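You operate a simulated robot arm through the tools that you are given. There is no shell and no other tool. Be economical: measure what you need, move in short steps, check, and stop when the job is done.

You run a simulated robot arm. Do the job below in one go: nothing can be reset, and whatever is moved stays where it is left.

TASK
Put the black block on the middle of the mill table away on the top of the small parts bench. Take the blue striped angle block and leave it on the left end of the steel wall bench. Fetch the 25.4 tube block from the top of the wooden block and set it on the shelf under the steel table. Take the pink banded lug on the door end of the tube bench and put it away on the top of the parts dryer. Pull the upper right drawer open. Do these in any order. Set down upright: pink banded lug.

It is judged by the outcome, as a careful person would: the job done as asked, and still so three seconds after it is handed in. It fails if anything else is knocked over, pushed out of place, dropped, spilled or broken.

THE ROBOT
A 6-joint arm with a two-finger parallel gripper on a trunk, on a base that drives. Base frame: it is fixed to the floor where the robot stands at the start and does not move with it; the origin is under the middle of the robot, x ahead of it, y to its left, z up. Lengths are in mm, angles in degrees, forces in N, time in s.
With the tool pointing down near the work surface it reaches from about 100 to 640 mm from the robot's upright axis, wherever it stands. Its first joint turns from -166.0 to 166.0 degrees. Places, roughly: black block (5x4x2 cm) [500, 100, 1100]; blue striped angle block [-3500, -750, 500]; left end of the steel wall bench [-1200, 700, 900]; pink banded lug (7x4x5 cm) [-4600, -3900, 900]; shelf under the steel table [-1000, 200, 300]; top of the parts dryer (32x24 cm) [-7720, -3620, 1040]; top of the small parts bench [900, -3600, 800]; tube block [-3750, -2500, 1000]; upper right drawer [-6700, -5300, 800]. Payload 4.1 kg.
The tool frame sits at the grasp point between the pads (the TCP): z along the fingers, y along the line on which they close. The tips reach 23 mm beyond it. The gripper opens to 94 mm. The fingers are 38 mm wide and 10 mm thick; the gripper's body (54 by 96 mm) begins 39 mm behind the TCP.
Orientation is that of the tool frame in the base frame, as [roll, pitch, yaw] about the fixed x, y, z axes, in that order (R = Rz(yaw) Ry(pitch) Rx(roll)). With the fingers straight down and closing along the base's y, the tool's x points along the base's -x, its y along +y and its z along -z.

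THE INTERFACE
- The arm moves only by the tool arm_command. Its argument "increments" is a list of rows, each a list of 7 numbers: the shift along the tool's x, y, z in mm, then the turn, a rotation vector about the tool's x, y, z in degrees, then the finger opening in mm, from 0 to 94. In form: [[tx, ty, tz, rx, ry, rz, claw], ...]. A call has 1 to 10 rows; each row is the pose to reach, as a shift and turn from the pose commanded when the call began, along the tool's axes at that moment. A row lasts 0.2 s, in which the tool goes at most 50 mm and 8.6 degrees; a call with a longer step from one row to the next is refused whole, and so is a gripper value outside its range. A pose out of reach is approached as far as the arm can. The call stops where the force on the tool passes 40 N (or 10 N more than at its start, if that is more) or the arm is blocked; 0.2 s more then pass. The fingers move at their own pace (about 45 mm/s each) and stop on an object; they squeeze with about 25 N. The grip force told is the motor's: it shows also when the fingers shut on nothing. Time passes only in rows, and 0.2 s behind the last, so rows that repeat a pose let the fingers close. The reply holds the time, the measured pose of the TCP, the force on the tool along the base axes, the opening and the grip force, in the units named above and with some noise, with the torque about the TCP (base axes, N m) and any sound that the robot's microphone picked up.
- Cameras (640 x 400 px; columns grow to the right, rows downward): "scene" is now at [-35.4, 194.8, 1506.2]; the picture's right is [0.65, -0.76, 0.00], its down [-0.71, -0.60, -0.36] and it looks along [0.28, 0.23, -0.93] (base axes); focal length 214 px, centre (320, 200). "wrist" rides on the gripper at [86, 16, -74] in the tool frame; the picture's right is [-0.18, 0.98, 0.00], its down [-0.58, -0.11, -0.81] and it looks along [-0.79, -0.15, 0.59] (tool axes); focal length 243 px, centre (320, 200). There is no depth. A picture from a camera that has moved, and an enlarged one, comes with that camera's place and axes in the base frame and with its lens. The place of the scene camera against the robot may be out by one fixed shift of up to 25 mm in any direction.
- grab_frame(camera): a new picture of that camera. No time passes.
- move_column(by): slides the trunk up (or, below 0, down) by that many mm; the arm and the scene camera ride with it, the base frame stays. It gives what a move gives, with no picture.
- base_move(legs): drives the robot by 1 to 6 legs, each [ahead, turn to the left] in mm and degrees, along the robot's own axes; the way and the turn of a leg run together, so that a leg with both is an arc; at most 1500 mm and 180 degrees a leg. The arm and the cameras ride along, it lands a little off, and it stops where it bumps. It gives what a move gives.
- aim_head(pan, tilt): turns the head with the scene camera to pan (to the left, within 155 degrees either way) and tilt (down, from -29 to 69), counted from straight ahead of the robot. It gives what a move gives.
- enlarge(camera, box): a new picture of the part [left, top, right, bottom] of that camera's present view, enlarged. No time passes.
- hand_in(): hands the job in; it is judged then, once.

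Go step by step. Nothing tells you exact positions but the pictures and the camera data: compare them with the known pose of the tool, close in by small moves and look again before you grip or let go. The budget is 165 turns and 120 pictures, counting those below and the enlarged ones. Unless the task says otherwise, let go and move clear before handing in.

The tools are called after "Call:" by a JSON object that holds its "op" and its "data". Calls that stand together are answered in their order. arm_command: Moves the arm, as the interface text tells. Its arguments: {"type":"object","properties":{"increments":{"type":"array","items":{"type":"array","items":{"type":"number"}}}},"required":["increments"]} The other tools are called the same way: move_column (by) slides the trunk up or down; base_move (legs) drives the base; aim_head (pan, tilt) turns the head that bears the scene camera; grab_frame (camera) takes a picture; enlarge (camera, box) takes an enlarged picture of a part of a camera's view; hand_in () hands the job in.

At the start:

```text
clock: 0.0
tcp_pos: [-310.1, 509.2, 1000.3]
tool_rot: [-180.0, 0.1, -180.0]
force: [-0.9, 0.9, 0.8]
torque: [-0.04, 0.01, 0.02]
opening: 94.1
grip_force: 0.0
trunk travel left (down, up): [-500.0, 90.0]
robot x, y, heading: [-3.4, 1.5, 0.1]
head pan, tilt: [40.2, 68.8]
```

scene: 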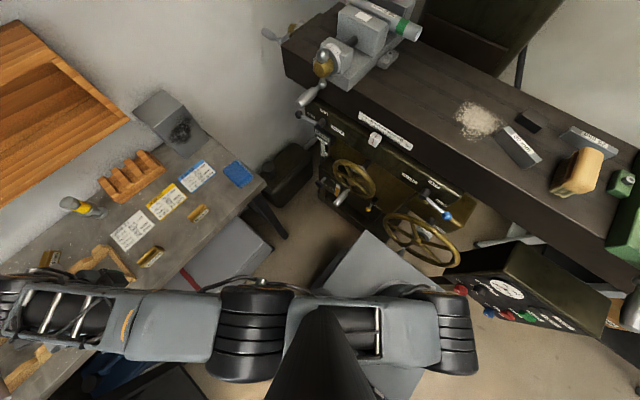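
wrist: 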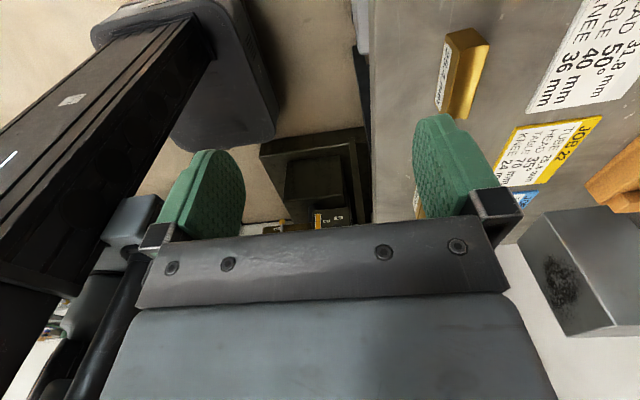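

The mill table is ahead of the robot, with a small black block near the chip pile. I'll aim the head ahead for a better view.

Call:
{"op": "aim_head", "data": {"pan": 0, "tilt": 40}}

Call:
{"op": "grab_frame", "data": {"camera": "scene"}}

```text
clock: 1.1
tcp_pos: [-309.1, 509.2, 1000.0]
tool_rot: [-180.0, -0.1, 180.0]
force: [0.4, 0.5, 0.3]
torque: [0.03, -0.02, -0.01]
opening: 94.2
grip_force: 0.1
trunk travel left (down, up): [-500.0, 90.0]
robot x, y, heading: [1.7, -0.9, -0.2]
head pan, tilt: [0.0, 40.0]
```

```text
117 pictures are left
camera scene: at [6.8, 158.8, 1542.3], right [0.0, -1.0, 0.0], down [-0.64, 0.0, -0.77], along [0.77, 0.0, -0.64], focal length 214 px, centre (320, 200)
```

scene: 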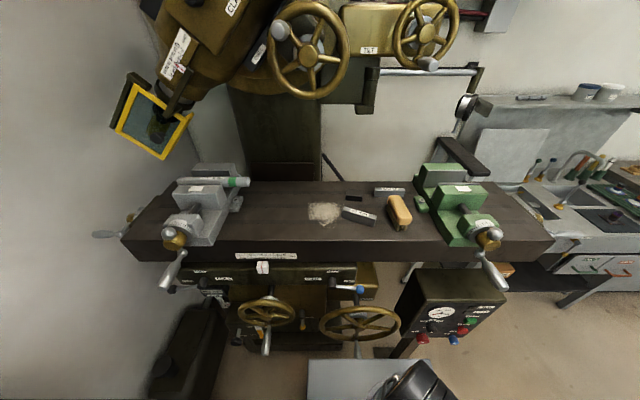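

Call:
{"op": "enlarge", "data": {"camera": "scene", "box": [280, 160, 440, 260]}}

Call:
{"op": "aim_head", "data": {"pan": 90, "tilt": 40}}

Call:
{"op": "grab_frame", "data": {"camera": "scene"}}

Call:
{"op": "aim_head", "data": {"pan": 150, "tilt": 30}}

Call:
{"op": "grab_frame", "data": {"camera": "scene"}}

Call:
{"op": "aim_head", "data": {"pan": -70, "tilt": 20}}

Call:
{"op": "grab_frame", "data": {"camera": "scene"}}

Call:
{"op": "aim_head", "data": {"pan": -140, "tilt": 20}}

Call:
{"op": "grab_frame", "data": {"camera": "scene"}}

```text
4.00 times, centred on (360, 210) of scene
camera zoom: at [6.8, 158.8, 1542.3], right [0.0, -1.0, 0.0], down [-0.64, 0.0, -0.77], along [0.77, 0.0, -0.64], focal length 858 px, centre (160, 160)
```

zoom: 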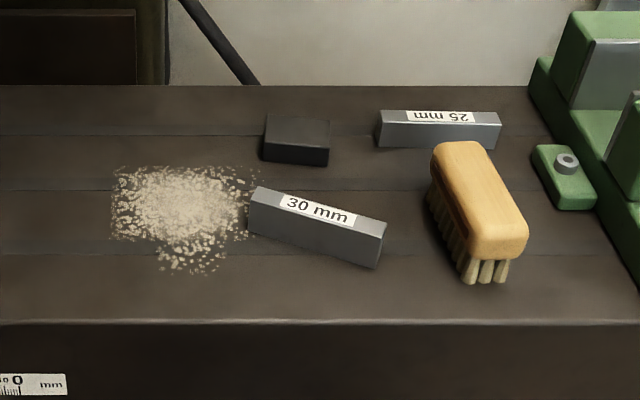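

```text
clock: 2.7
tcp_pos: [-309.2, 508.7, 1000.5]
tool_rot: [180.0, 0.1, -180.0]
force: [0.6, 0.0, -0.7]
torque: [0.01, 0.01, 0.01]
opening: 94.0
grip_force: 0.0
trunk travel left (down, up): [-500.0, 90.0]
robot x, y, heading: [2.5, 2.5, -0.1]
head pan, tilt: [90.0, 40.0]
```

```text
115 pictures are left
camera scene: at [-78.1, 243.7, 1542.3], right [1.0, 0.0, 0.0], down [0.0, -0.64, -0.77], along [0.0, 0.77, -0.64], focal length 214 px, centre (320, 200)
```

scene: 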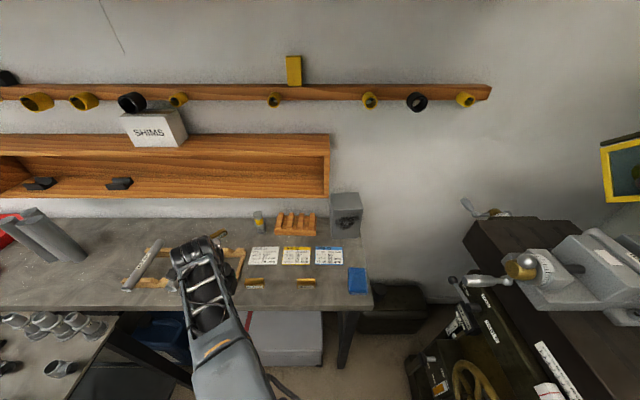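

```text
clock: 4.0
tcp_pos: [-310.4, 508.3, 999.7]
tool_rot: [-180.0, 0.0, -180.0]
force: [0.5, 0.3, 0.3]
torque: [0.01, -0.02, 0.02]
opening: 93.9
grip_force: 0.1
trunk travel left (down, up): [-500.0, 90.0]
robot x, y, heading: [-1.6, 1.5, -0.0]
head pan, tilt: [150.0, 30.0]
```

```text
114 pictures are left
camera scene: at [-156.4, 204.0, 1557.6], right [0.5, 0.87, 0.0], down [0.43, -0.25, -0.87], along [-0.75, 0.43, -0.5], focal length 214 px, centre (320, 200)
```

scene: 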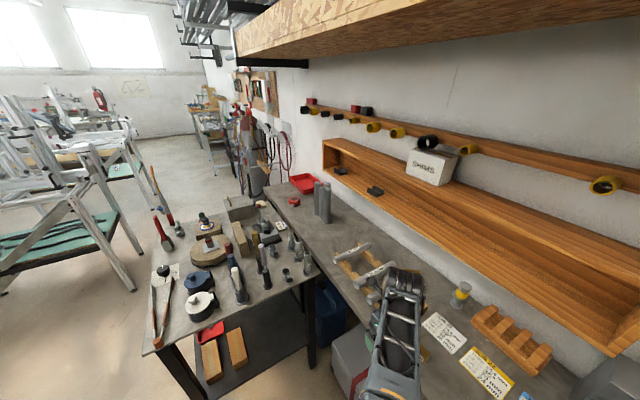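

```text
clock: 7.2
tcp_pos: [-308.9, 507.6, 998.8]
tool_rot: [-179.9, -0.1, 180.0]
force: [-0.3, 0.4, 0.2]
torque: [-0.03, -0.02, 0.0]
opening: 94.1
grip_force: 0.0
trunk travel left (down, up): [-500.0, 90.0]
robot x, y, heading: [-4.1, -0.4, 0.2]
head pan, tilt: [-70.0, 20.0]
```

```text
113 pictures are left
camera scene: at [-46.3, 71.2, 1573.7], right [-0.94, -0.34, 0.0], down [-0.12, 0.32, -0.94], along [0.32, -0.88, -0.34], focal length 214 px, centre (320, 200)
```

scene: 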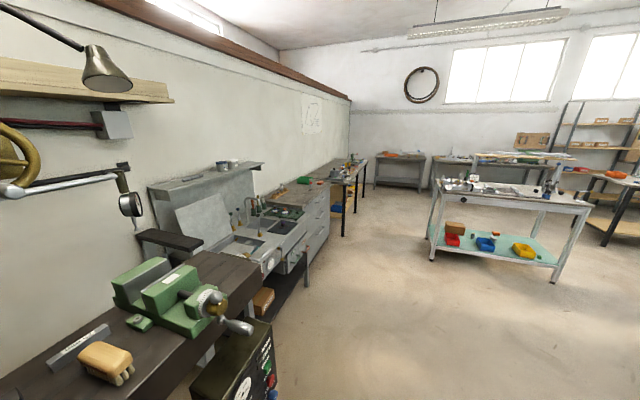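

```text
clock: 8.6
tcp_pos: [-309.0, 509.4, 1000.5]
tool_rot: [-180.0, 0.0, -180.0]
force: [0.2, -0.4, 0.2]
torque: [0.01, 0.01, 0.03]
opening: 93.9
grip_force: 0.0
trunk travel left (down, up): [-500.0, 90.0]
robot x, y, heading: [-2.2, -2.7, -0.1]
head pan, tilt: [-140.0, 20.0]
```

```text
112 pictures are left
camera scene: at [-149.5, 98.8, 1573.7], right [-0.64, 0.77, 0.0], down [0.26, 0.22, -0.94], along [-0.72, -0.6, -0.34], focal length 214 px, centre (320, 200)
```

scene: 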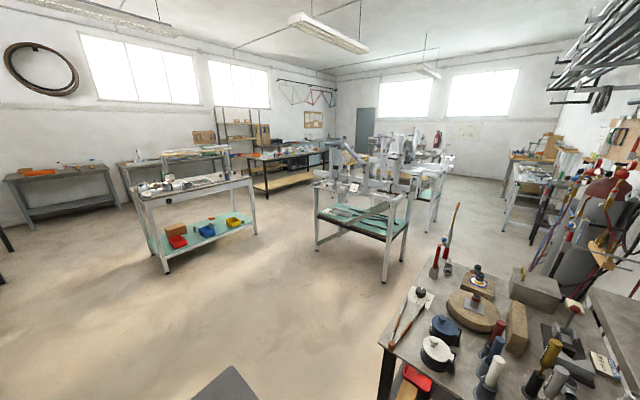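

The black block is about [578, 43, 1100]. First I lift the arm and pull it in before swinging it forward.

Call:
{"op": "arm_command", "data": {"increments": [[0, 0, -45, 0, 0, 0, 94], [0, 0, -90, 0, 0, 0, 94], [0, 0, -135, 0, 0, 0, 94], [0, 0, -180, 0, 0, 0, 94], [-20, -40, -200, 0, 0, 0, 94], [-40, -80, -200, 0, 0, 0, 94], [-60, -120, -200, 0, 0, 0, 94], [-80, -150, -200, 0, 0, 0, 94]]}}

Call:
{"op": "aim_head", "data": {"pan": 90, "tilt": 65}}

Call:
{"op": "grab_frame", "data": {"camera": "scene"}}

```text
clock: 10.0
tcp_pos: [-282.7, 450.0, 1033.0]
tool_rot: [-166.8, 9.9, -179.0]
force: [0.0, -0.5, 0.7]
torque: [0.08, 0.03, 0.01]
opening: 93.8
grip_force: 0.0
out of reach, approached as far as the arm can: row 2, 3, 4, 5
trunk travel left (down, up): [-500.0, 90.0]
robot x, y, heading: [-4.0, -1.3, -0.1]
head pan, tilt: [-140.0, 20.0]
stopped in row 6: the arm was blocked; the commanded pose is now the measured one
```

```text
clock: 13.3
tcp_pos: [-282.0, 452.7, 1030.7]
tool_rot: [-166.8, 10.0, -178.9]
force: [0.0, -0.3, 0.6]
torque: [-0.02, -0.01, -0.03]
opening: 94.0
grip_force: 0.1
trunk travel left (down, up): [-500.0, 90.0]
robot x, y, heading: [-4.0, 2.5, -0.1]
head pan, tilt: [90.0, 65.0]
```

```text
111 pictures are left
camera scene: at [-78.0, 219.4, 1510.0], right [1.0, 0.0, 0.0], down [0.0, -0.91, -0.42], along [0.0, 0.42, -0.91], focal length 214 px, centre (320, 200)
```

scene: 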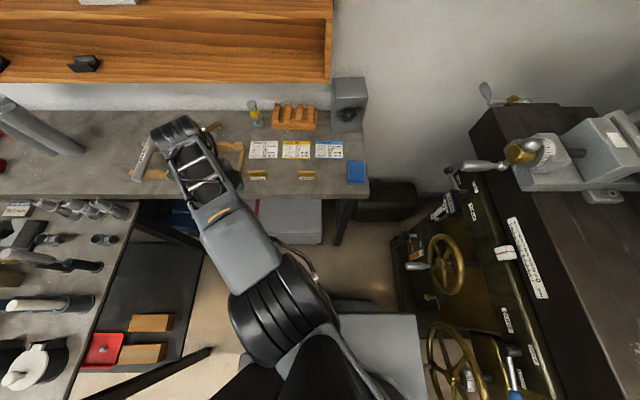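

The arm was at its height limit. I'll raise the trunk, set the tool straight again a bit lower, and check.

Call:
{"op": "move_column", "data": {"by": 90}}

Call:
{"op": "arm_command", "data": {"increments": [[0, 0, 30, -7, 5, 0, 94], [0, 0, 60, -13.2, 10, 0, 94], [0, 0, 60, -13.2, 10, 0, 94]]}}

Call:
{"op": "grab_frame", "data": {"camera": "wrist"}}

```text
clock: 14.5
tcp_pos: [-283.2, 453.2, 1121.6]
tool_rot: [-166.7, 9.9, -178.9]
force: [0.0, 0.3, 0.5]
torque: [0.0, 0.01, 0.01]
opening: 94.0
grip_force: 0.1
trunk travel left (down, up): [-590.0, 0.0]
robot x, y, heading: [-0.5, -0.3, 0.1]
head pan, tilt: [90.0, 65.0]
```

```text
clock: 15.1
tcp_pos: [-259.0, 421.8, 969.8]
tool_rot: [-167.7, 9.4, -179.0]
force: [-0.2, -0.4, 0.0]
torque: [0.0, 0.0, -0.02]
opening: 93.9
grip_force: 0.0
trunk travel left (down, up): [-590.0, 0.0]
robot x, y, heading: [-0.5, -1.3, 0.1]
head pan, tilt: [90.0, 65.0]
stopped in row 2: the arm was blocked; the commanded pose is now the measured one
```

```text
110 pictures are left
camera wrist: at [-357.2, 452.5, 1024.2], right [0.2, 0.96, -0.18], down [0.44, 0.07, 0.89], along [0.88, -0.26, -0.41], focal length 243 px, centre (320, 200)
```

wrist: 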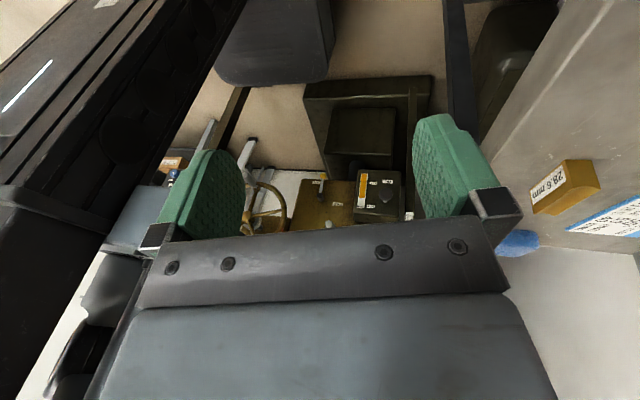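

The arm took an odd jump, probably through a singular pose. I'll correct orientation in small steps.

Call:
{"op": "arm_command", "data": {"increments": [[0, 0, 0, -3, 2.5, 0, 94], [0, 0, 0, -6, 5, 0, 94]]}}

Call:
{"op": "aim_head", "data": {"pan": 130, "tilt": 69}}

Call:
{"op": "grab_frame", "data": {"camera": "scene"}}

```text
clock: 15.9
tcp_pos: [-249.7, 408.0, 927.7]
tool_rot: [-170.1, 7.2, -179.3]
force: [0.0, 1.0, 1.0]
torque: [-0.01, -0.04, 0.03]
opening: 94.1
grip_force: 0.1
trunk travel left (down, up): [-590.0, 0.0]
robot x, y, heading: [2.1, -1.3, -0.2]
head pan, tilt: [90.0, 65.0]
stopped in row 2: the arm was blocked; the commanded pose is now the measured one
```

```text
clock: 16.9
tcp_pos: [-249.6, 407.5, 926.5]
tool_rot: [-170.1, 7.1, -179.4]
force: [-1.0, 0.3, 0.0]
torque: [-0.01, -0.05, 0.02]
opening: 94.2
grip_force: 0.1
trunk travel left (down, up): [-590.0, 0.0]
robot x, y, heading: [2.5, 0.2, -0.3]
head pan, tilt: [130.0, 68.8]
```

```text
109 pictures are left
camera scene: at [-114.0, 201.5, 1596.2], right [0.77, 0.64, 0.0], down [0.6, -0.71, -0.36], along [-0.23, 0.28, -0.93], focal length 214 px, centre (320, 200)
```

scene: 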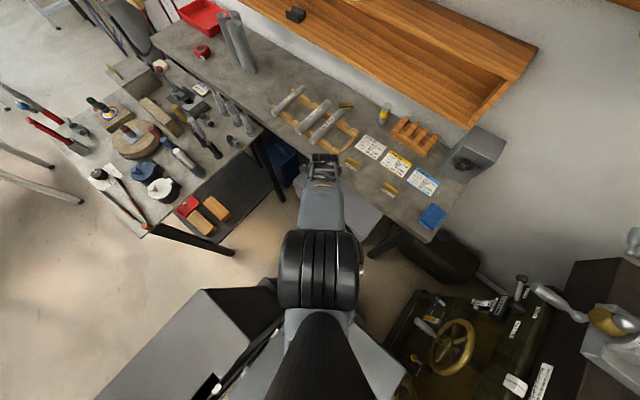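

I'll test whether a pure lift is followed properly.

Call:
{"op": "arm_command", "data": {"increments": [[0, 0, -15, 0, 0, 0, 94], [0, 0, -30, 0, 0, 0, 94]]}}

Call:
{"op": "arm_command", "data": {"increments": [[0, 0, 0, -3, 0, 0, 94], [0, 0, 0, -6, 0, 0, 94]]}}

```text
clock: 17.5
tcp_pos: [-248.6, 405.2, 936.0]
tool_rot: [-168.4, 8.4, -179.1]
force: [0.2, 0.5, 0.1]
torque: [-0.01, -0.01, 0.0]
opening: 93.9
grip_force: 0.1
trunk travel left (down, up): [-590.0, 0.0]
robot x, y, heading: [2.1, -1.2, -0.2]
head pan, tilt: [130.0, 68.8]
```

```text
clock: 18.3
tcp_pos: [-236.3, 399.2, 912.1]
tool_rot: [-172.2, 10.2, -179.2]
force: [-0.2, -0.1, -0.7]
torque: [0.04, -0.02, 0.0]
opening: 94.0
grip_force: 0.1
trunk travel left (down, up): [-590.0, 0.0]
robot x, y, heading: [-3.1, -0.6, 0.2]
head pan, tilt: [130.0, 68.8]
stopped in row 2: the arm was blocked; the commanded pose is now the measured one
```

Likely the elbow is under the head post. I'll swing the arm sideways at constant radius, away from the post, then straighten the tool.

Call:
{"op": "arm_command", "data": {"increments": [[-35, 18, 0, 0, 0, 0, 94], [-70, 33, 0, 0, 0, 0, 94], [-110, 47, 0, 0, 0, 0, 94], [-150, 57, 0, 0, 0, 0, 94], [-190, 63, 0, 0, 0, 0, 94], [-235, 65, 0, 0, 0, 0, 94]]}}

Call:
{"op": "arm_command", "data": {"increments": [[0, 0, 0, -3, 3, 0, 94], [0, 0, 0, -6, 6, 0, 94], [0, 0, 0, -7.8, 10, 0, 94]]}}

```text
clock: 19.7
tcp_pos: [-4.7, 466.8, 945.3]
tool_rot: [-172.2, 10.2, -179.3]
force: [0.5, 0.0, 0.5]
torque: [0.0, 0.01, -0.07]
opening: 93.9
grip_force: 0.1
trunk travel left (down, up): [-590.0, 0.0]
robot x, y, heading: [1.6, 1.3, 0.2]
head pan, tilt: [130.0, 68.8]
```

```text
clock: 20.5
tcp_pos: [-5.1, 467.4, 945.9]
tool_rot: [179.7, 0.2, 180.0]
force: [0.0, 0.0, 0.3]
torque: [0.01, -0.01, 0.0]
opening: 94.0
grip_force: 0.0
trunk travel left (down, up): [-590.0, 0.0]
robot x, y, heading: [-3.2, -0.7, -0.2]
head pan, tilt: [130.0, 68.8]
```

Good, free now. Next raise and pull in, then swing forward.

Call:
{"op": "arm_command", "data": {"increments": [[0, 0, -45, 0, 0, 0, 94], [-10, -10, -90, 0, 0, 0, 94], [-40, -30, -120, 0, 0, 0, 94], [-80, -50, -140, 0, 0, 0, 94], [-120, -70, -160, 0, 0, 0, 94], [-160, -100, -170, 0, 0, 0, 94], [-200, -130, -170, 0, 0, 0, 94], [-230, -165, -170, 0, 0, 0, 94]]}}

```text
refused: row 6 steps farther than a row can; nothing moved
```

Call:
{"op": "arm_command", "data": {"increments": [[0, 0, -45, 0, 0, 0, 94], [-10, -10, -90, 0, 0, 0, 94], [-40, -30, -120, 0, 0, 0, 94], [-80, -50, -140, 0, 0, 0, 94], [-120, -70, -155, 0, 0, 0, 94], [-155, -100, -165, 0, 0, 0, 94], [-190, -130, -170, 0, 0, 0, 94], [-220, -165, -170, 0, 0, 0, 94]]}}

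```text
clock: 22.3
tcp_pos: [214.8, 301.2, 1116.5]
tool_rot: [179.8, 0.2, -179.9]
force: [0.4, -1.3, 0.2]
torque: [0.03, -0.01, -0.01]
opening: 94.0
grip_force: 0.0
trunk travel left (down, up): [-590.0, 0.0]
robot x, y, heading: [1.7, -3.9, 0.1]
head pan, tilt: [130.0, 68.8]
```

Call:
{"op": "arm_command", "data": {"increments": [[-25, -40, -20, 0, 0, 0, 94], [-50, -80, -40, 0, 0, 0, 94], [-70, -125, -60, 0, 0, 0, 94], [-90, -170, -60, 0, 0, 0, 94], [-110, -215, -60, 0, 0, 0, 94], [-130, -258, -60, 0, 0, 0, 94], [-175, -258, -60, 0, 0, 0, 94], [-220, -258, -60, 0, 0, 0, 94]]}}

Call:
{"op": "grab_frame", "data": {"camera": "wrist"}}

Call:
{"op": "aim_head", "data": {"pan": 0, "tilt": 45}}

Call:
{"op": "grab_frame", "data": {"camera": "scene"}}

```text
refused: row 1 steps farther than a row can; nothing moved
```

```text
108 pictures are left
camera wrist: at [126.7, 317.5, 1190.9], right [0.18, 0.98, 0.0], down [0.58, -0.11, 0.81], along [0.79, -0.15, -0.59], focal length 243 px, centre (320, 200)
```

wrist: 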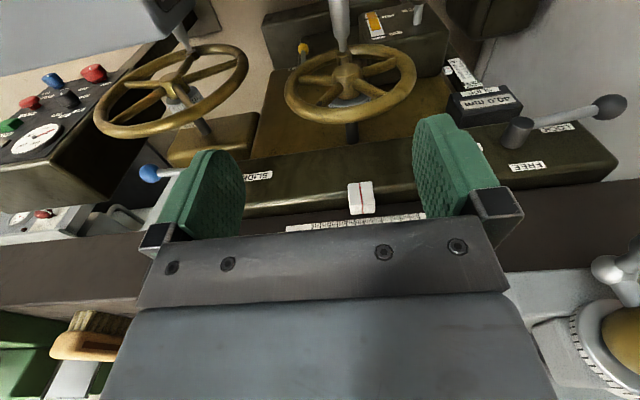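

```text
clock: 24.4
tcp_pos: [213.0, 301.2, 1116.1]
tool_rot: [179.9, 0.2, 180.0]
force: [0.3, -0.3, 0.8]
torque: [-0.03, 0.01, 0.0]
opening: 94.2
grip_force: 0.0
trunk travel left (down, up): [-590.0, 0.0]
robot x, y, heading: [-2.8, 0.3, -0.1]
head pan, tilt: [0.0, 45.0]
```

```text
107 pictures are left
camera scene: at [3.3, 158.6, 1625.1], right [0.0, -1.0, 0.0], down [-0.71, 0.0, -0.71], along [0.71, 0.0, -0.71], focal length 214 px, centre (320, 200)
```

scene: 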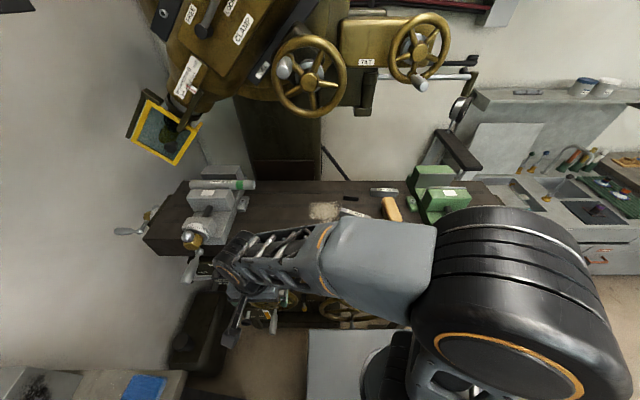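

Call:
{"op": "arm_command", "data": {"increments": [[-20, -38, -20, 0, 0, 0, 94], [-40, -76, -40, 0, 0, 0, 94], [-60, -120, -50, 0, 0, 0, 94], [-80, -164, -60, 0, 0, 0, 94], [-100, -209, -60, 0, 0, 0, 94], [-120, -254, -60, 0, 0, 0, 94], [-165, -258, -60, 0, 0, 0, 94], [-210, -258, -60, 0, 0, 0, 94]]}}

Call:
{"op": "grab_frame", "data": {"camera": "wrist"}}

Call:
{"op": "grab_frame", "data": {"camera": "scene"}}

```text
clock: 26.2
tcp_pos: [424.6, 43.2, 1175.3]
tool_rot: [180.0, 0.1, -179.9]
force: [-0.1, -0.5, 0.5]
torque: [0.02, 0.04, -0.01]
opening: 93.9
grip_force: 0.1
trunk travel left (down, up): [-590.0, 0.0]
robot x, y, heading: [-0.2, -2.5, 0.1]
head pan, tilt: [0.0, 45.0]
```

```text
106 pictures are left
camera wrist: at [337.2, 60.6, 1249.5], right [0.18, 0.98, 0.0], down [0.58, -0.11, 0.81], along [0.79, -0.15, -0.59], focal length 243 px, centre (320, 200)
```

wrist: 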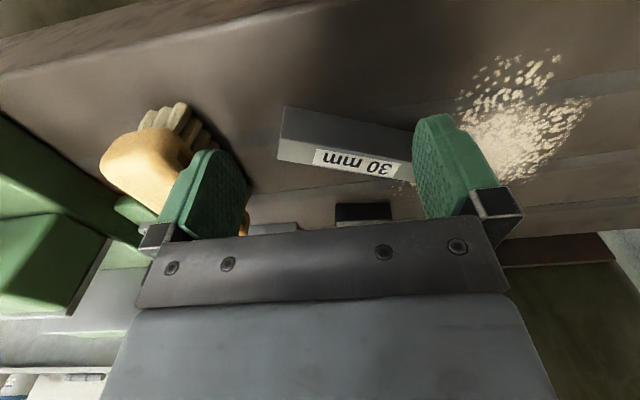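

```text
105 pictures are left
camera scene: at [4.5, 158.6, 1625.0], right [0.0, -1.0, 0.0], down [-0.71, 0.0, -0.71], along [0.71, 0.0, -0.71], focal length 214 px, centre (320, 200)
```

scene: 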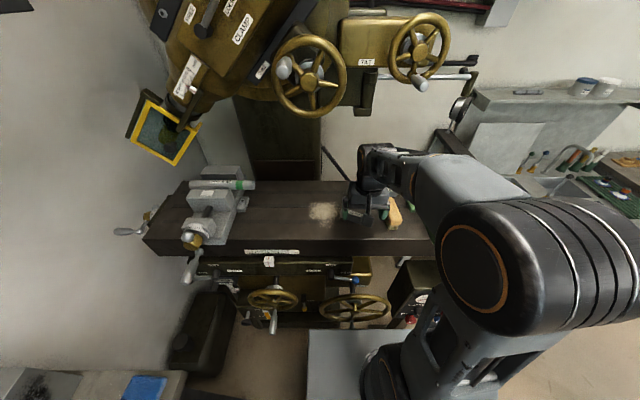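

Call:
{"op": "arm_command", "data": {"increments": [[-45, 11, 0, 0, 0, 0, 94], [-90, 22, 0, 0, 0, 0, 94], [-115, 22, 0, 0, 0, 0, 94]]}}

Call:
{"op": "grab_frame", "data": {"camera": "wrist"}}

```text
clock: 27.1
tcp_pos: [537.6, 66.7, 1175.9]
tool_rot: [179.9, 0.0, -180.0]
force: [0.0, 0.1, 1.0]
torque: [0.01, 0.0, 0.01]
opening: 94.1
grip_force: 0.1
trunk travel left (down, up): [-590.0, 0.0]
robot x, y, heading: [2.7, 0.2, 0.1]
head pan, tilt: [0.0, 45.0]
```

```text
104 pictures are left
camera wrist: at [451.3, 83.6, 1250.3], right [0.18, 0.98, 0.0], down [0.58, -0.11, 0.81], along [0.79, -0.15, -0.59], focal length 243 px, centre (320, 200)
```

wrist: 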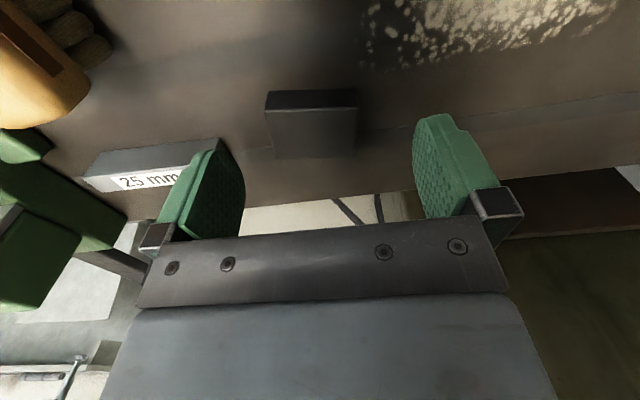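

The block is about [552, 60], turned about 10 degrees. I turn to match and lower partway.

Call:
{"op": "arm_command", "data": {"increments": [[-7, -3, 10, 0, 0, 5, 85], [-14, -6, 22, 0, 0, 10, 85], [-14, -6, 36, 0, 0, 10, 85]]}}

Call:
{"op": "grab_frame", "data": {"camera": "wrist"}}

```text
clock: 27.9
tcp_pos: [553.8, 59.4, 1142.2]
tool_rot: [179.8, 0.6, 170.0]
force: [2.0, 0.5, 22.0]
torque: [-0.98, 0.55, 0.03]
opening: 84.5
grip_force: 0.0
trunk travel left (down, up): [-590.0, 0.0]
robot x, y, heading: [5.5, -1.9, 0.0]
head pan, tilt: [0.0, 45.0]
```

```text
103 pictures are left
camera wrist: at [469.5, 91.4, 1217.5], right [0.35, 0.94, 0.01], down [0.55, -0.21, 0.81], along [0.76, -0.28, -0.58], focal length 243 px, centre (320, 200)
```

wrist: 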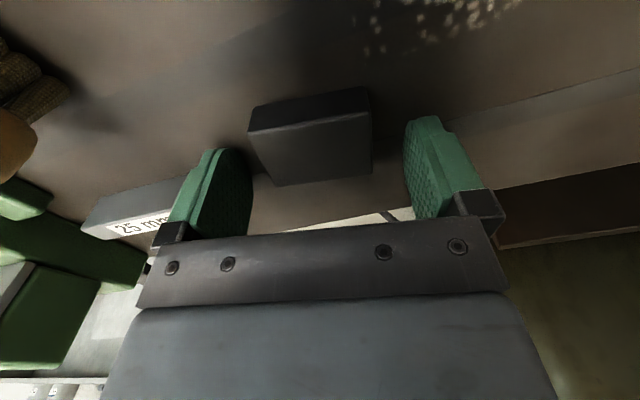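

The fingertips just touch the table (about 1119), so the height is right. I lift 3 mm, shift 10 mm back and close.

Call:
{"op": "arm_command", "data": {"increments": [[0, 0, -4, 0, 0, 0, 85], [10, 2, -4, 0, 0, 0, 85], [10, 2, -4, 0, 0, 0, 60], [10, 2, -4, 0, 0, 0, 35], [10, 2, -4, 0, 0, 0, 30], [10, 2, -4, 0, 0, 0, 30], [10, 2, -4, 0, 0, 0, 30]]}}

Call:
{"op": "grab_frame", "data": {"camera": "wrist"}}

```text
clock: 29.4
tcp_pos: [543.0, 63.6, 1143.2]
tool_rot: [179.8, 0.1, 170.0]
force: [0.3, -0.2, 0.8]
torque: [0.02, -0.03, 0.01]
opening: 49.9
grip_force: 24.7
trunk travel left (down, up): [-590.0, 0.0]
robot x, y, heading: [2.3, 0.2, -0.2]
head pan, tilt: [0.0, 45.0]
```

```text
102 pictures are left
camera wrist: at [460.5, 95.5, 1218.5], right [0.35, 0.94, 0.0], down [0.55, -0.21, 0.81], along [0.76, -0.28, -0.59], focal length 243 px, centre (320, 200)
```

wrist: 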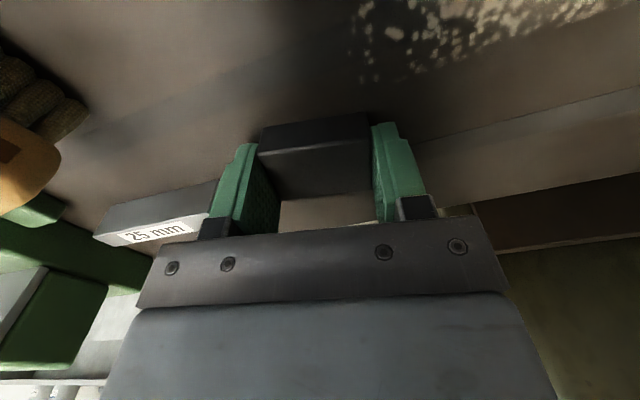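

Gripped at 50 mm. Lift and pull in, then look toward the small parts bench.

Call:
{"op": "arm_command", "data": {"increments": [[0, 0, -30, 0, 0, 0, 30], [0, 0, -60, 0, 0, 0, 30], [40, 0, -75, 0, 0, 0, 30], [85, 0, -75, 0, 0, 0, 30], [130, 0, -75, 0, 0, 0, 30], [175, 0, -75, 0, 0, 0, 30], [210, 0, -75, 0, 0, 0, 30]]}}

Call:
{"op": "base_move", "data": {"legs": [[-250, 0], [0, -90]]}}

Call:
{"op": "aim_head", "data": {"pan": 10, "tilt": 15}}

Call:
{"op": "grab_frame", "data": {"camera": "scene"}}

```text
clock: 31.1
tcp_pos: [335.6, 100.2, 1218.2]
tool_rot: [179.8, 0.1, 170.1]
force: [0.2, -0.6, -2.5]
torque: [0.01, 0.02, 0.02]
opening: 49.7
grip_force: 25.3
trunk travel left (down, up): [-590.0, 0.0]
robot x, y, heading: [0.2, -0.6, -0.1]
head pan, tilt: [0.0, 45.0]
```

```text
clock: 36.7
tcp_pos: [-149.6, -336.4, 1218.0]
tool_rot: [179.8, 0.1, 80.0]
force: [-0.5, 0.5, -2.8]
torque: [0.0, -0.04, -0.02]
opening: 49.8
grip_force: 25.0
trunk travel left (down, up): [-590.0, 0.0]
robot x, y, heading: [-250.0, -0.6, -89.8]
head pan, tilt: [0.0, 45.0]
```

```text
clock: 37.6
tcp_pos: [-150.0, -337.2, 1218.0]
tool_rot: [179.7, 0.1, 80.1]
force: [-0.7, 0.8, -2.8]
torque: [0.02, -0.03, 0.03]
opening: 49.6
grip_force: 25.4
trunk travel left (down, up): [-590.0, 0.0]
robot x, y, heading: [-248.5, 1.3, -90.3]
head pan, tilt: [10.0, 15.0]
```

```text
101 pictures are left
camera scene: at [-83.9, -40.0, 1671.8], right [-0.98, -0.17, 0.0], down [-0.05, 0.26, -0.97], along [0.17, -0.95, -0.26], focal length 214 px, centre (320, 200)
```

scene: 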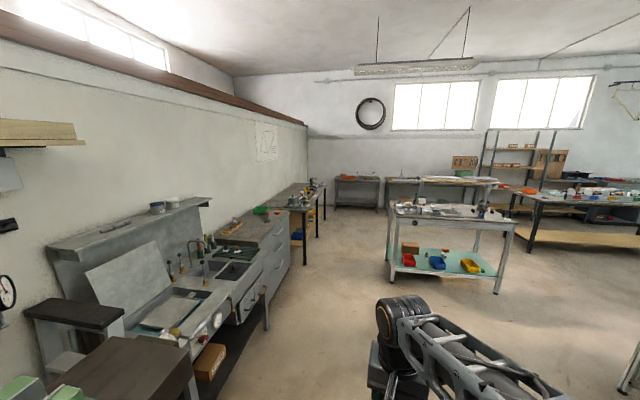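

The way is clear between the white-legged table and the black-legged bench. I drive down alongside the bench.

Call:
{"op": "base_move", "data": {"legs": [[1500, 0], [0, 12], [1500, 0], [450, 0], [0, -12]]}}

Call:
{"op": "aim_head", "data": {"pan": 80, "tilt": 40}}

Call:
{"op": "grab_frame", "data": {"camera": "scene"}}

```text
clock: 55.9
tcp_pos: [249.4, -3739.6, 1217.5]
tool_rot: [179.7, 0.0, 79.7]
force: [0.6, 0.0, -2.4]
torque: [-0.01, -0.01, 0.01]
opening: 50.0
grip_force: 25.1
trunk travel left (down, up): [-590.0, 0.0]
robot x, y, heading: [148.1, -3403.5, -90.5]
head pan, tilt: [10.0, 15.0]
```

```text
clock: 57.4
tcp_pos: [249.5, -3738.7, 1217.1]
tool_rot: [179.8, 0.1, 79.7]
force: [-0.1, -0.3, -1.8]
torque: [0.01, 0.01, 0.0]
opening: 49.7
grip_force: 24.6
trunk travel left (down, up): [-590.0, 0.0]
robot x, y, heading: [149.9, -3404.0, -90.5]
head pan, tilt: [80.0, 40.0]
```

```text
100 pictures are left
camera scene: at [384.0, -3366.2, 1632.3], right [-0.18, -0.98, 0.0], down [-0.63, 0.11, -0.77], along [0.75, -0.14, -0.64], focal length 214 px, centre (320, 200)
```

scene: 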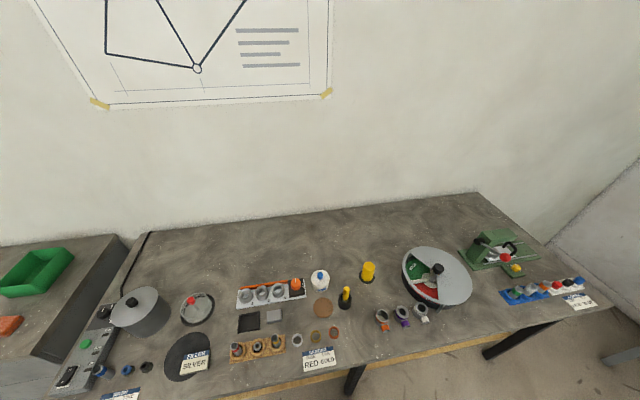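

Call:
{"op": "enlarge", "data": {"camera": "scene", "box": [320, 225, 560, 375]}}

```text
2.67 times, centred on (440, 300) of scene
camera zoom: at [384.0, -3366.2, 1632.3], right [-0.18, -0.98, 0.0], down [-0.63, 0.11, -0.77], along [0.75, -0.14, -0.64], focal length 572 px, centre (0, -67)
```

zoom: 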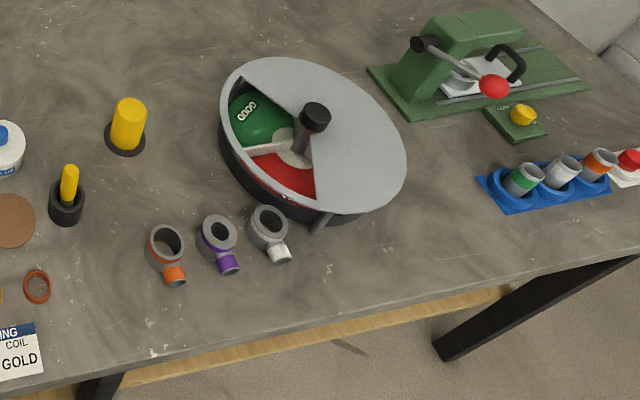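

Free space is between the disc and the blue tray, near [640, -3960]. I drive on 450 mm and lower the trunk.

Call:
{"op": "base_move", "data": {"legs": [[450, 0]]}}

Call:
{"op": "move_column", "data": {"by": -200}}

Call:
{"op": "aim_head", "data": {"pan": 70, "tilt": 50}}

Call:
{"op": "grab_frame", "data": {"camera": "scene"}}

```text
clock: 60.1
tcp_pos: [243.0, -4192.1, 1218.3]
tool_rot: [179.8, 0.2, 79.4]
force: [-0.1, 0.7, -3.2]
torque: [0.0, 0.01, 0.01]
opening: 50.1
grip_force: 24.9
trunk travel left (down, up): [-590.0, 0.0]
robot x, y, heading: [151.3, -3850.8, -90.5]
head pan, tilt: [80.0, 40.0]
```

```text
clock: 62.2
tcp_pos: [244.5, -4191.7, 1018.5]
tool_rot: [179.9, 0.1, 79.4]
force: [0.2, -0.5, -3.2]
torque: [-0.02, 0.0, 0.01]
opening: 49.8
grip_force: 24.7
trunk travel left (down, up): [-390.0, 200.0]
robot x, y, heading: [146.9, -3853.2, -90.9]
head pan, tilt: [80.0, 40.0]
```

```text
clock: 63.0
tcp_pos: [243.7, -4192.4, 1016.7]
tool_rot: [179.7, 0.2, 79.5]
force: [-0.1, 0.1, -2.1]
torque: [0.0, -0.03, 0.02]
opening: 49.9
grip_force: 25.3
trunk travel left (down, up): [-390.0, 200.0]
robot x, y, heading: [148.8, -3855.6, -90.6]
head pan, tilt: [70.0, 50.0]
```

```text
98 pictures are left
camera scene: at [369.4, -3830.9, 1418.2], right [-0.35, -0.94, 0.0], down [-0.72, 0.27, -0.64], along [0.6, -0.23, -0.77], focal length 214 px, centre (320, 200)
```

scene: 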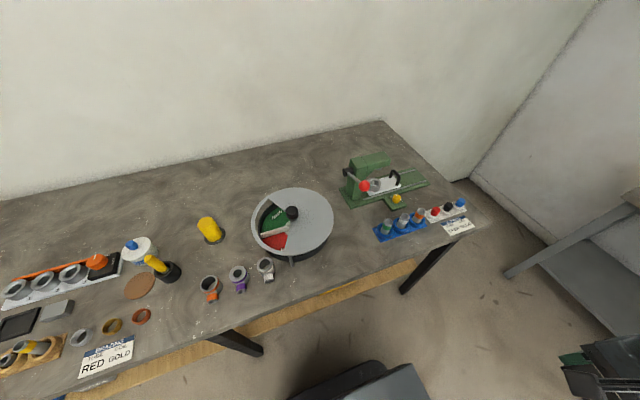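

Call:
{"op": "arm_command", "data": {"increments": [[23, 40, 0, 0, 0, 0, 30], [47, 81, 0, 0, 0, 0, 30], [70, 121, 0, 0, 0, 0, 30], [94, 162, 0, 0, 0, 0, 30], [117, 202, 0, 0, 0, 0, 30], [141, 243, 0, 0, 0, 0, 30], [164, 283, 0, 0, 0, 0, 30], [188, 324, 0, 0, 0, 0, 30], [211, 364, 0, 0, 0, 0, 30]]}}

Call:
{"op": "grab_frame", "data": {"camera": "wrist"}}

Call:
{"op": "grab_frame", "data": {"camera": "scene"}}

```text
clock: 65.0
tcp_pos: [642.6, -4053.3, 1016.1]
tool_rot: [179.9, 0.1, 79.4]
force: [-0.5, 0.2, -3.1]
torque: [0.0, 0.02, 0.03]
opening: 49.9
grip_force: 25.2
trunk travel left (down, up): [-390.0, 200.0]
robot x, y, heading: [150.5, -3853.6, -90.5]
head pan, tilt: [70.0, 50.0]
```

```text
97 pictures are left
camera wrist: at [672.0, -3967.9, 1091.3], right [0.93, -0.36, 0.0], down [-0.22, -0.55, 0.81], along [-0.29, -0.75, -0.59], focal length 243 px, centre (320, 200)
```

wrist: 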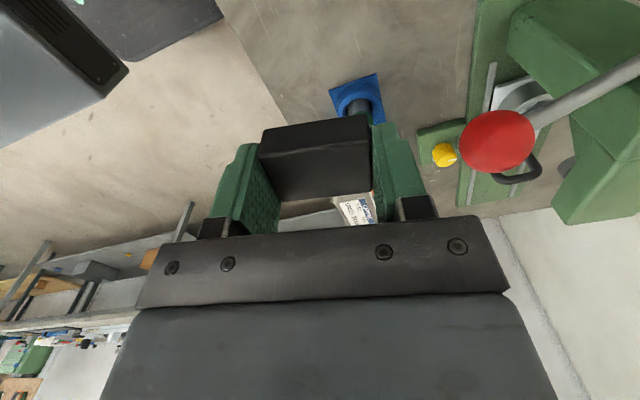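

```text
96 pictures are left
camera scene: at [369.9, -3830.8, 1418.0], right [-0.35, -0.94, 0.0], down [-0.72, 0.27, -0.64], along [0.6, -0.23, -0.77], focal length 214 px, centre (320, 200)
```

scene: 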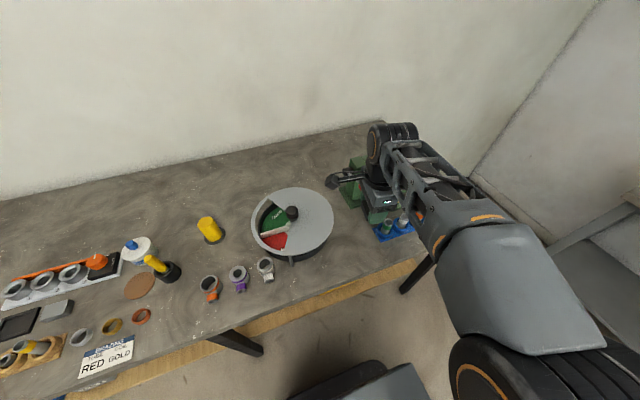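

I turn the wrist so its camera points back toward the robot rather than over the disc, and shift slightly to the front.

Call:
{"op": "arm_command", "data": {"increments": [[0, 0, 0, 0, 0, -7.8, 30], [0, 0, 0, 0, 0, -15.6, 30], [0, 0, 0, 0, 0, -23.4, 30], [0, 0, 0, 0, 0, -31.2, 30], [0, 0, 0, 0, 0, -39, 30], [0, 0, 0, 0, 0, -46.8, 30], [0, -5, 0, 0, 0, -54.6, 30], [0, -10, 0, 0, 0, -62.4, 30], [0, -15, 0, 0, 0, -70.2, 30], [0, -20, 0, 0, 0, -78, 30]]}}

Call:
{"op": "arm_command", "data": {"increments": [[0, 0, 40, 0, 0, 0, 30], [0, 0, 80, 0, 0, 0, 30], [0, 0, 120, 0, 0, 0, 30]]}}

Call:
{"op": "grab_frame", "data": {"camera": "wrist"}}

Call:
{"op": "grab_frame", "data": {"camera": "scene"}}

```text
clock: 67.2
tcp_pos: [621.0, -4048.2, 1018.8]
tool_rot: [-179.9, 0.3, 157.7]
force: [0.5, 0.0, -1.9]
torque: [0.01, -0.02, 0.02]
opening: 49.8
grip_force: 24.9
trunk travel left (down, up): [-390.0, 200.0]
robot x, y, heading: [148.3, -3850.8, -90.7]
head pan, tilt: [70.0, 50.0]
```

```text
clock: 68.0
tcp_pos: [620.4, -4048.9, 897.8]
tool_rot: [-180.0, 0.2, 157.4]
force: [-0.6, 0.3, -3.1]
torque: [0.0, -0.01, 0.01]
opening: 49.7
grip_force: 24.7
trunk travel left (down, up): [-390.0, 200.0]
robot x, y, heading: [148.4, -3854.5, -90.5]
head pan, tilt: [70.0, 50.0]
```

```text
95 pictures are left
camera wrist: at [546.5, -3999.5, 972.3], right [0.55, 0.84, 0.0], down [0.49, -0.32, 0.81], along [0.68, -0.44, -0.59], focal length 243 px, centre (320, 200)
```

wrist: 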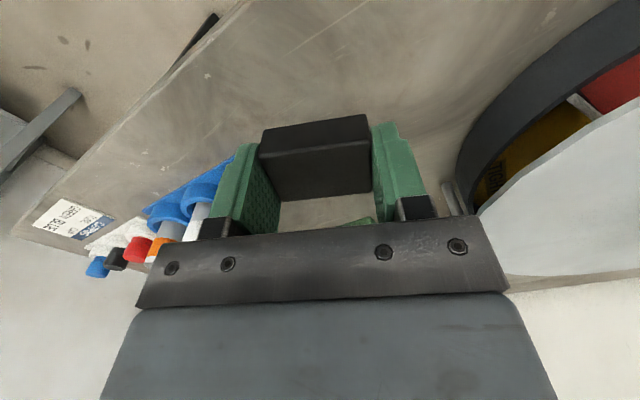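

```text
94 pictures are left
camera scene: at [369.8, -3830.9, 1418.1], right [-0.35, -0.94, 0.0], down [-0.72, 0.27, -0.64], along [0.6, -0.23, -0.77], focal length 214 px, centre (320, 200)
```

scene: 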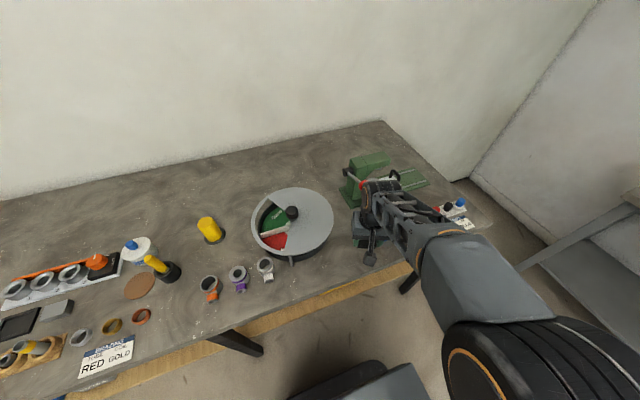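

Call:
{"op": "arm_command", "data": {"increments": [[8, 0, 30, 0, 0, 0, 30], [15, 3, 36, 0, 0, 0, 30], [15, 3, 39, 0, 0, 0, 30], [15, 3, 42, 0, 0, 0, 30]]}}

Call:
{"op": "grab_frame", "data": {"camera": "wrist"}}

```text
clock: 69.0
tcp_pos: [609.5, -4038.8, 856.5]
tool_rot: [-179.9, 0.2, 157.4]
force: [0.3, -0.3, -3.2]
torque: [0.0, 0.05, 0.02]
opening: 49.6
grip_force: 24.4
trunk travel left (down, up): [-390.0, 200.0]
robot x, y, heading: [151.9, -3852.2, -90.6]
head pan, tilt: [70.0, 50.0]
```

```text
93 pictures are left
camera wrist: at [534.1, -3990.0, 930.7], right [0.55, 0.84, 0.0], down [0.49, -0.32, 0.81], along [0.68, -0.44, -0.59], focal length 243 px, centre (320, 200)
```

wrist: 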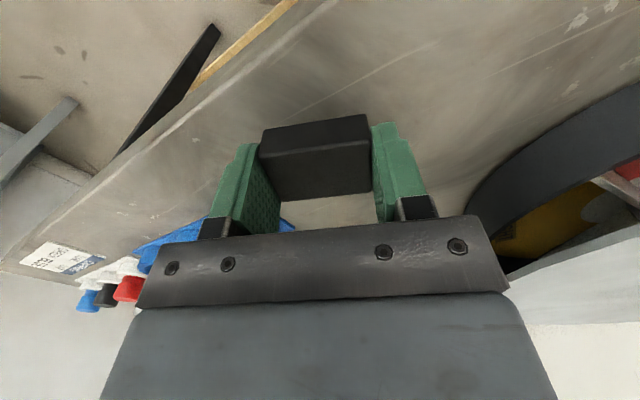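

Call:
{"op": "arm_command", "data": {"increments": [[0, 0, 2, 0, 0, 0, 30], [0, 0, 4, 0, 0, 0, 30], [0, 0, 6, 0, 0, 0, 30]]}}

Call:
{"op": "arm_command", "data": {"increments": [[0, 0, 2, 0, 0, 0, 30], [0, 0, 4, 0, 0, 0, 30]]}}

```text
clock: 69.8
tcp_pos: [609.5, -4040.5, 849.5]
tool_rot: [-179.9, 0.1, 157.4]
force: [0.9, -0.4, -2.2]
torque: [-0.03, 0.01, -0.02]
opening: 49.6
grip_force: 25.5
trunk travel left (down, up): [-390.0, 200.0]
robot x, y, heading: [146.8, -3848.7, -90.8]
head pan, tilt: [70.0, 50.0]
```

```text
clock: 70.4
tcp_pos: [607.6, -4040.5, 845.5]
tool_rot: [-180.0, 0.2, 157.5]
force: [0.6, -0.6, -2.9]
torque: [0.02, 0.03, 0.0]
opening: 50.0
grip_force: 25.6
trunk travel left (down, up): [-390.0, 200.0]
robot x, y, heading: [146.7, -3856.2, -90.5]
head pan, tilt: [70.0, 50.0]
```

Call:
{"op": "arm_command", "data": {"increments": [[0, 0, 2, 0, 0, 0, 30], [0, 0, 4, 0, 0, 0, 30], [0, 0, 6, 0, 0, 0, 30]]}}

Call:
{"op": "enlarge", "data": {"camera": "wrist", "box": [200, 80, 440, 230]}}

```text
clock: 71.2
tcp_pos: [608.8, -4039.8, 841.9]
tool_rot: [-180.0, 0.6, 157.4]
force: [-0.5, -0.5, 20.2]
torque: [0.54, 0.22, 0.14]
opening: 49.9
grip_force: 24.9
trunk travel left (down, up): [-390.0, 200.0]
robot x, y, heading: [150.4, -3850.9, -90.6]
head pan, tilt: [70.0, 50.0]
```

```text
2.67 times, centred on (320, 155) of wrist
camera zoom: at [533.4, -3990.0, 917.6], right [0.55, 0.84, 0.0], down [0.49, -0.32, 0.81], along [0.68, -0.44, -0.58], focal length 647 px, centre (320, 320)
```

zoom: 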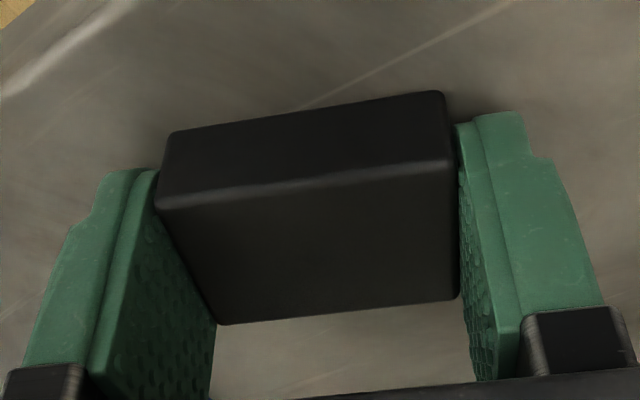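

On the bench. Ease up 2 mm, open slightly, then lift clear.

Call:
{"op": "arm_command", "data": {"increments": [[0, 0, -2, 0, 0, 0, 50], [0, 0, -2, 0, 0, 0, 58], [0, 0, -2, 0, 0, 0, 66], [0, 0, -25, 0, 0, 0, 66], [0, 0, -65, 0, 0, 0, 66], [0, 0, -110, 0, 0, 0, 66], [0, 0, -150, 0, 0, 0, 66]]}}

Call:
{"op": "grab_frame", "data": {"camera": "wrist"}}

```text
clock: 72.8
tcp_pos: [608.0, -4039.4, 990.9]
tool_rot: [-179.9, 0.2, 157.4]
force: [0.1, 0.7, 0.9]
torque: [-0.01, -0.01, 0.02]
opening: 66.0
grip_force: 0.0
trunk travel left (down, up): [-390.0, 200.0]
robot x, y, heading: [146.3, -3855.4, -90.7]
head pan, tilt: [70.0, 50.0]
```

```text
91 pictures are left
camera wrist: at [533.8, -3989.2, 1065.9], right [0.55, 0.84, 0.0], down [0.49, -0.32, 0.81], along [0.68, -0.44, -0.59], focal length 243 px, centre (320, 200)
```

wrist: 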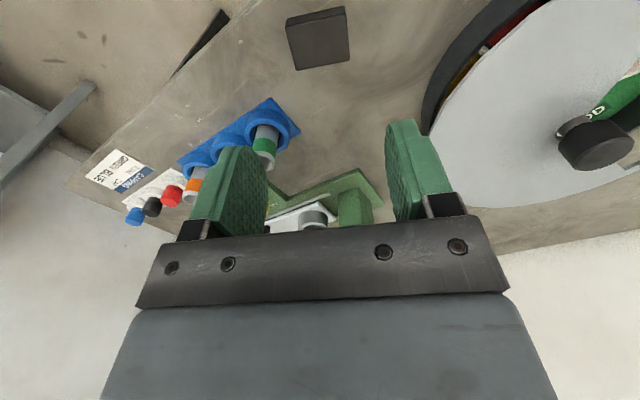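

The black block is set. I pull the arm in and look to the west for the next stop.

Call:
{"op": "arm_command", "data": {"increments": [[35, -31, 0, 0, 0, 0, 66], [70, -63, 0, 0, 0, 0, 66], [105, -94, 0, 0, 0, 0, 66], [140, -126, 0, 0, 0, 0, 66], [175, -157, 0, 0, 0, 0, 66], [210, -189, 0, 0, 0, 0, 80], [245, -220, 0, 0, 0, 0, 90], [280, -252, 0, 0, 0, 0, 94], [315, -283, 0, 0, 0, 0, 94]]}}

Call:
{"op": "aim_head", "data": {"pan": -50, "tilt": 20}}

Call:
{"op": "grab_frame", "data": {"camera": "scene"}}

Call:
{"op": "aim_head", "data": {"pan": -110, "tilt": 20}}

Call:
{"op": "grab_frame", "data": {"camera": "scene"}}

```text
clock: 74.8
tcp_pos: [208.1, -4179.4, 990.8]
tool_rot: [-180.0, 0.3, 157.4]
force: [-0.5, 0.2, -1.0]
torque: [0.02, 0.03, -0.03]
opening: 93.7
grip_force: 0.0
trunk travel left (down, up): [-390.0, 200.0]
robot x, y, heading: [147.4, -3851.1, -90.4]
head pan, tilt: [70.0, 50.0]
```

```text
clock: 76.8
tcp_pos: [208.5, -4179.5, 990.5]
tool_rot: [-179.8, 0.2, 157.4]
force: [0.2, -0.2, 0.0]
torque: [-0.02, 0.01, 0.0]
opening: 93.9
grip_force: 0.0
trunk travel left (down, up): [-390.0, 200.0]
robot x, y, heading: [150.7, -3852.9, -90.7]
head pan, tilt: [-50.0, 20.0]
```

```text
90 pictures are left
camera scene: at [225.3, -3862.9, 1463.7], right [-0.64, 0.77, 0.0], down [0.26, 0.22, -0.94], along [-0.73, -0.6, -0.34], focal length 214 px, centre (320, 200)
```

scene: 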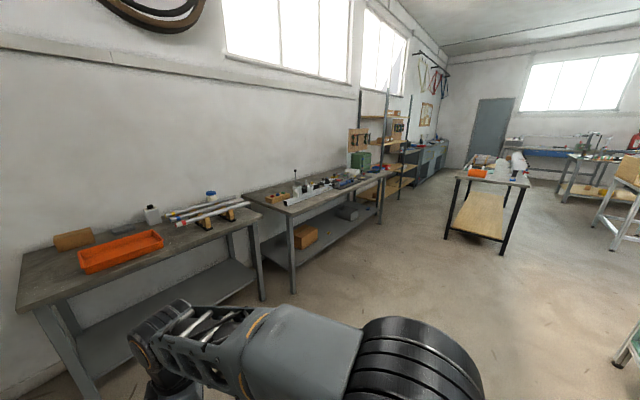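

```text
clock: 78.1
tcp_pos: [208.8, -4178.6, 991.1]
tool_rot: [-180.0, 0.2, 157.4]
force: [-0.1, -0.9, -0.1]
torque: [0.0, 0.0, 0.01]
opening: 93.7
grip_force: 0.0
trunk travel left (down, up): [-390.0, 200.0]
robot x, y, heading: [150.2, -3854.9, -90.8]
head pan, tilt: [-110.0, 20.0]
```

```text
89 pictures are left
camera scene: at [210.1, -3771.0, 1463.7], right [0.35, 0.94, 0.0], down [0.32, -0.12, -0.94], along [-0.88, 0.33, -0.34], focal length 214 px, centre (320, 200)
```

scene: 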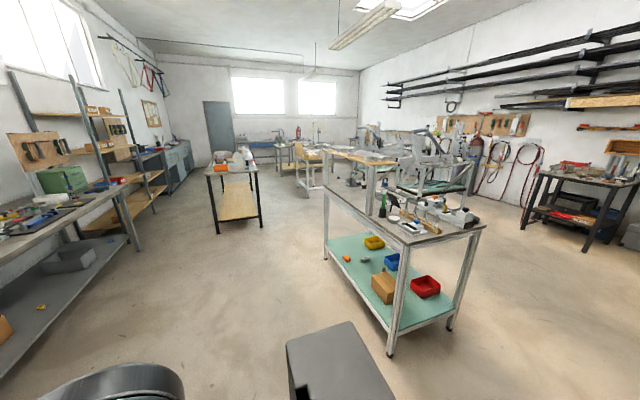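

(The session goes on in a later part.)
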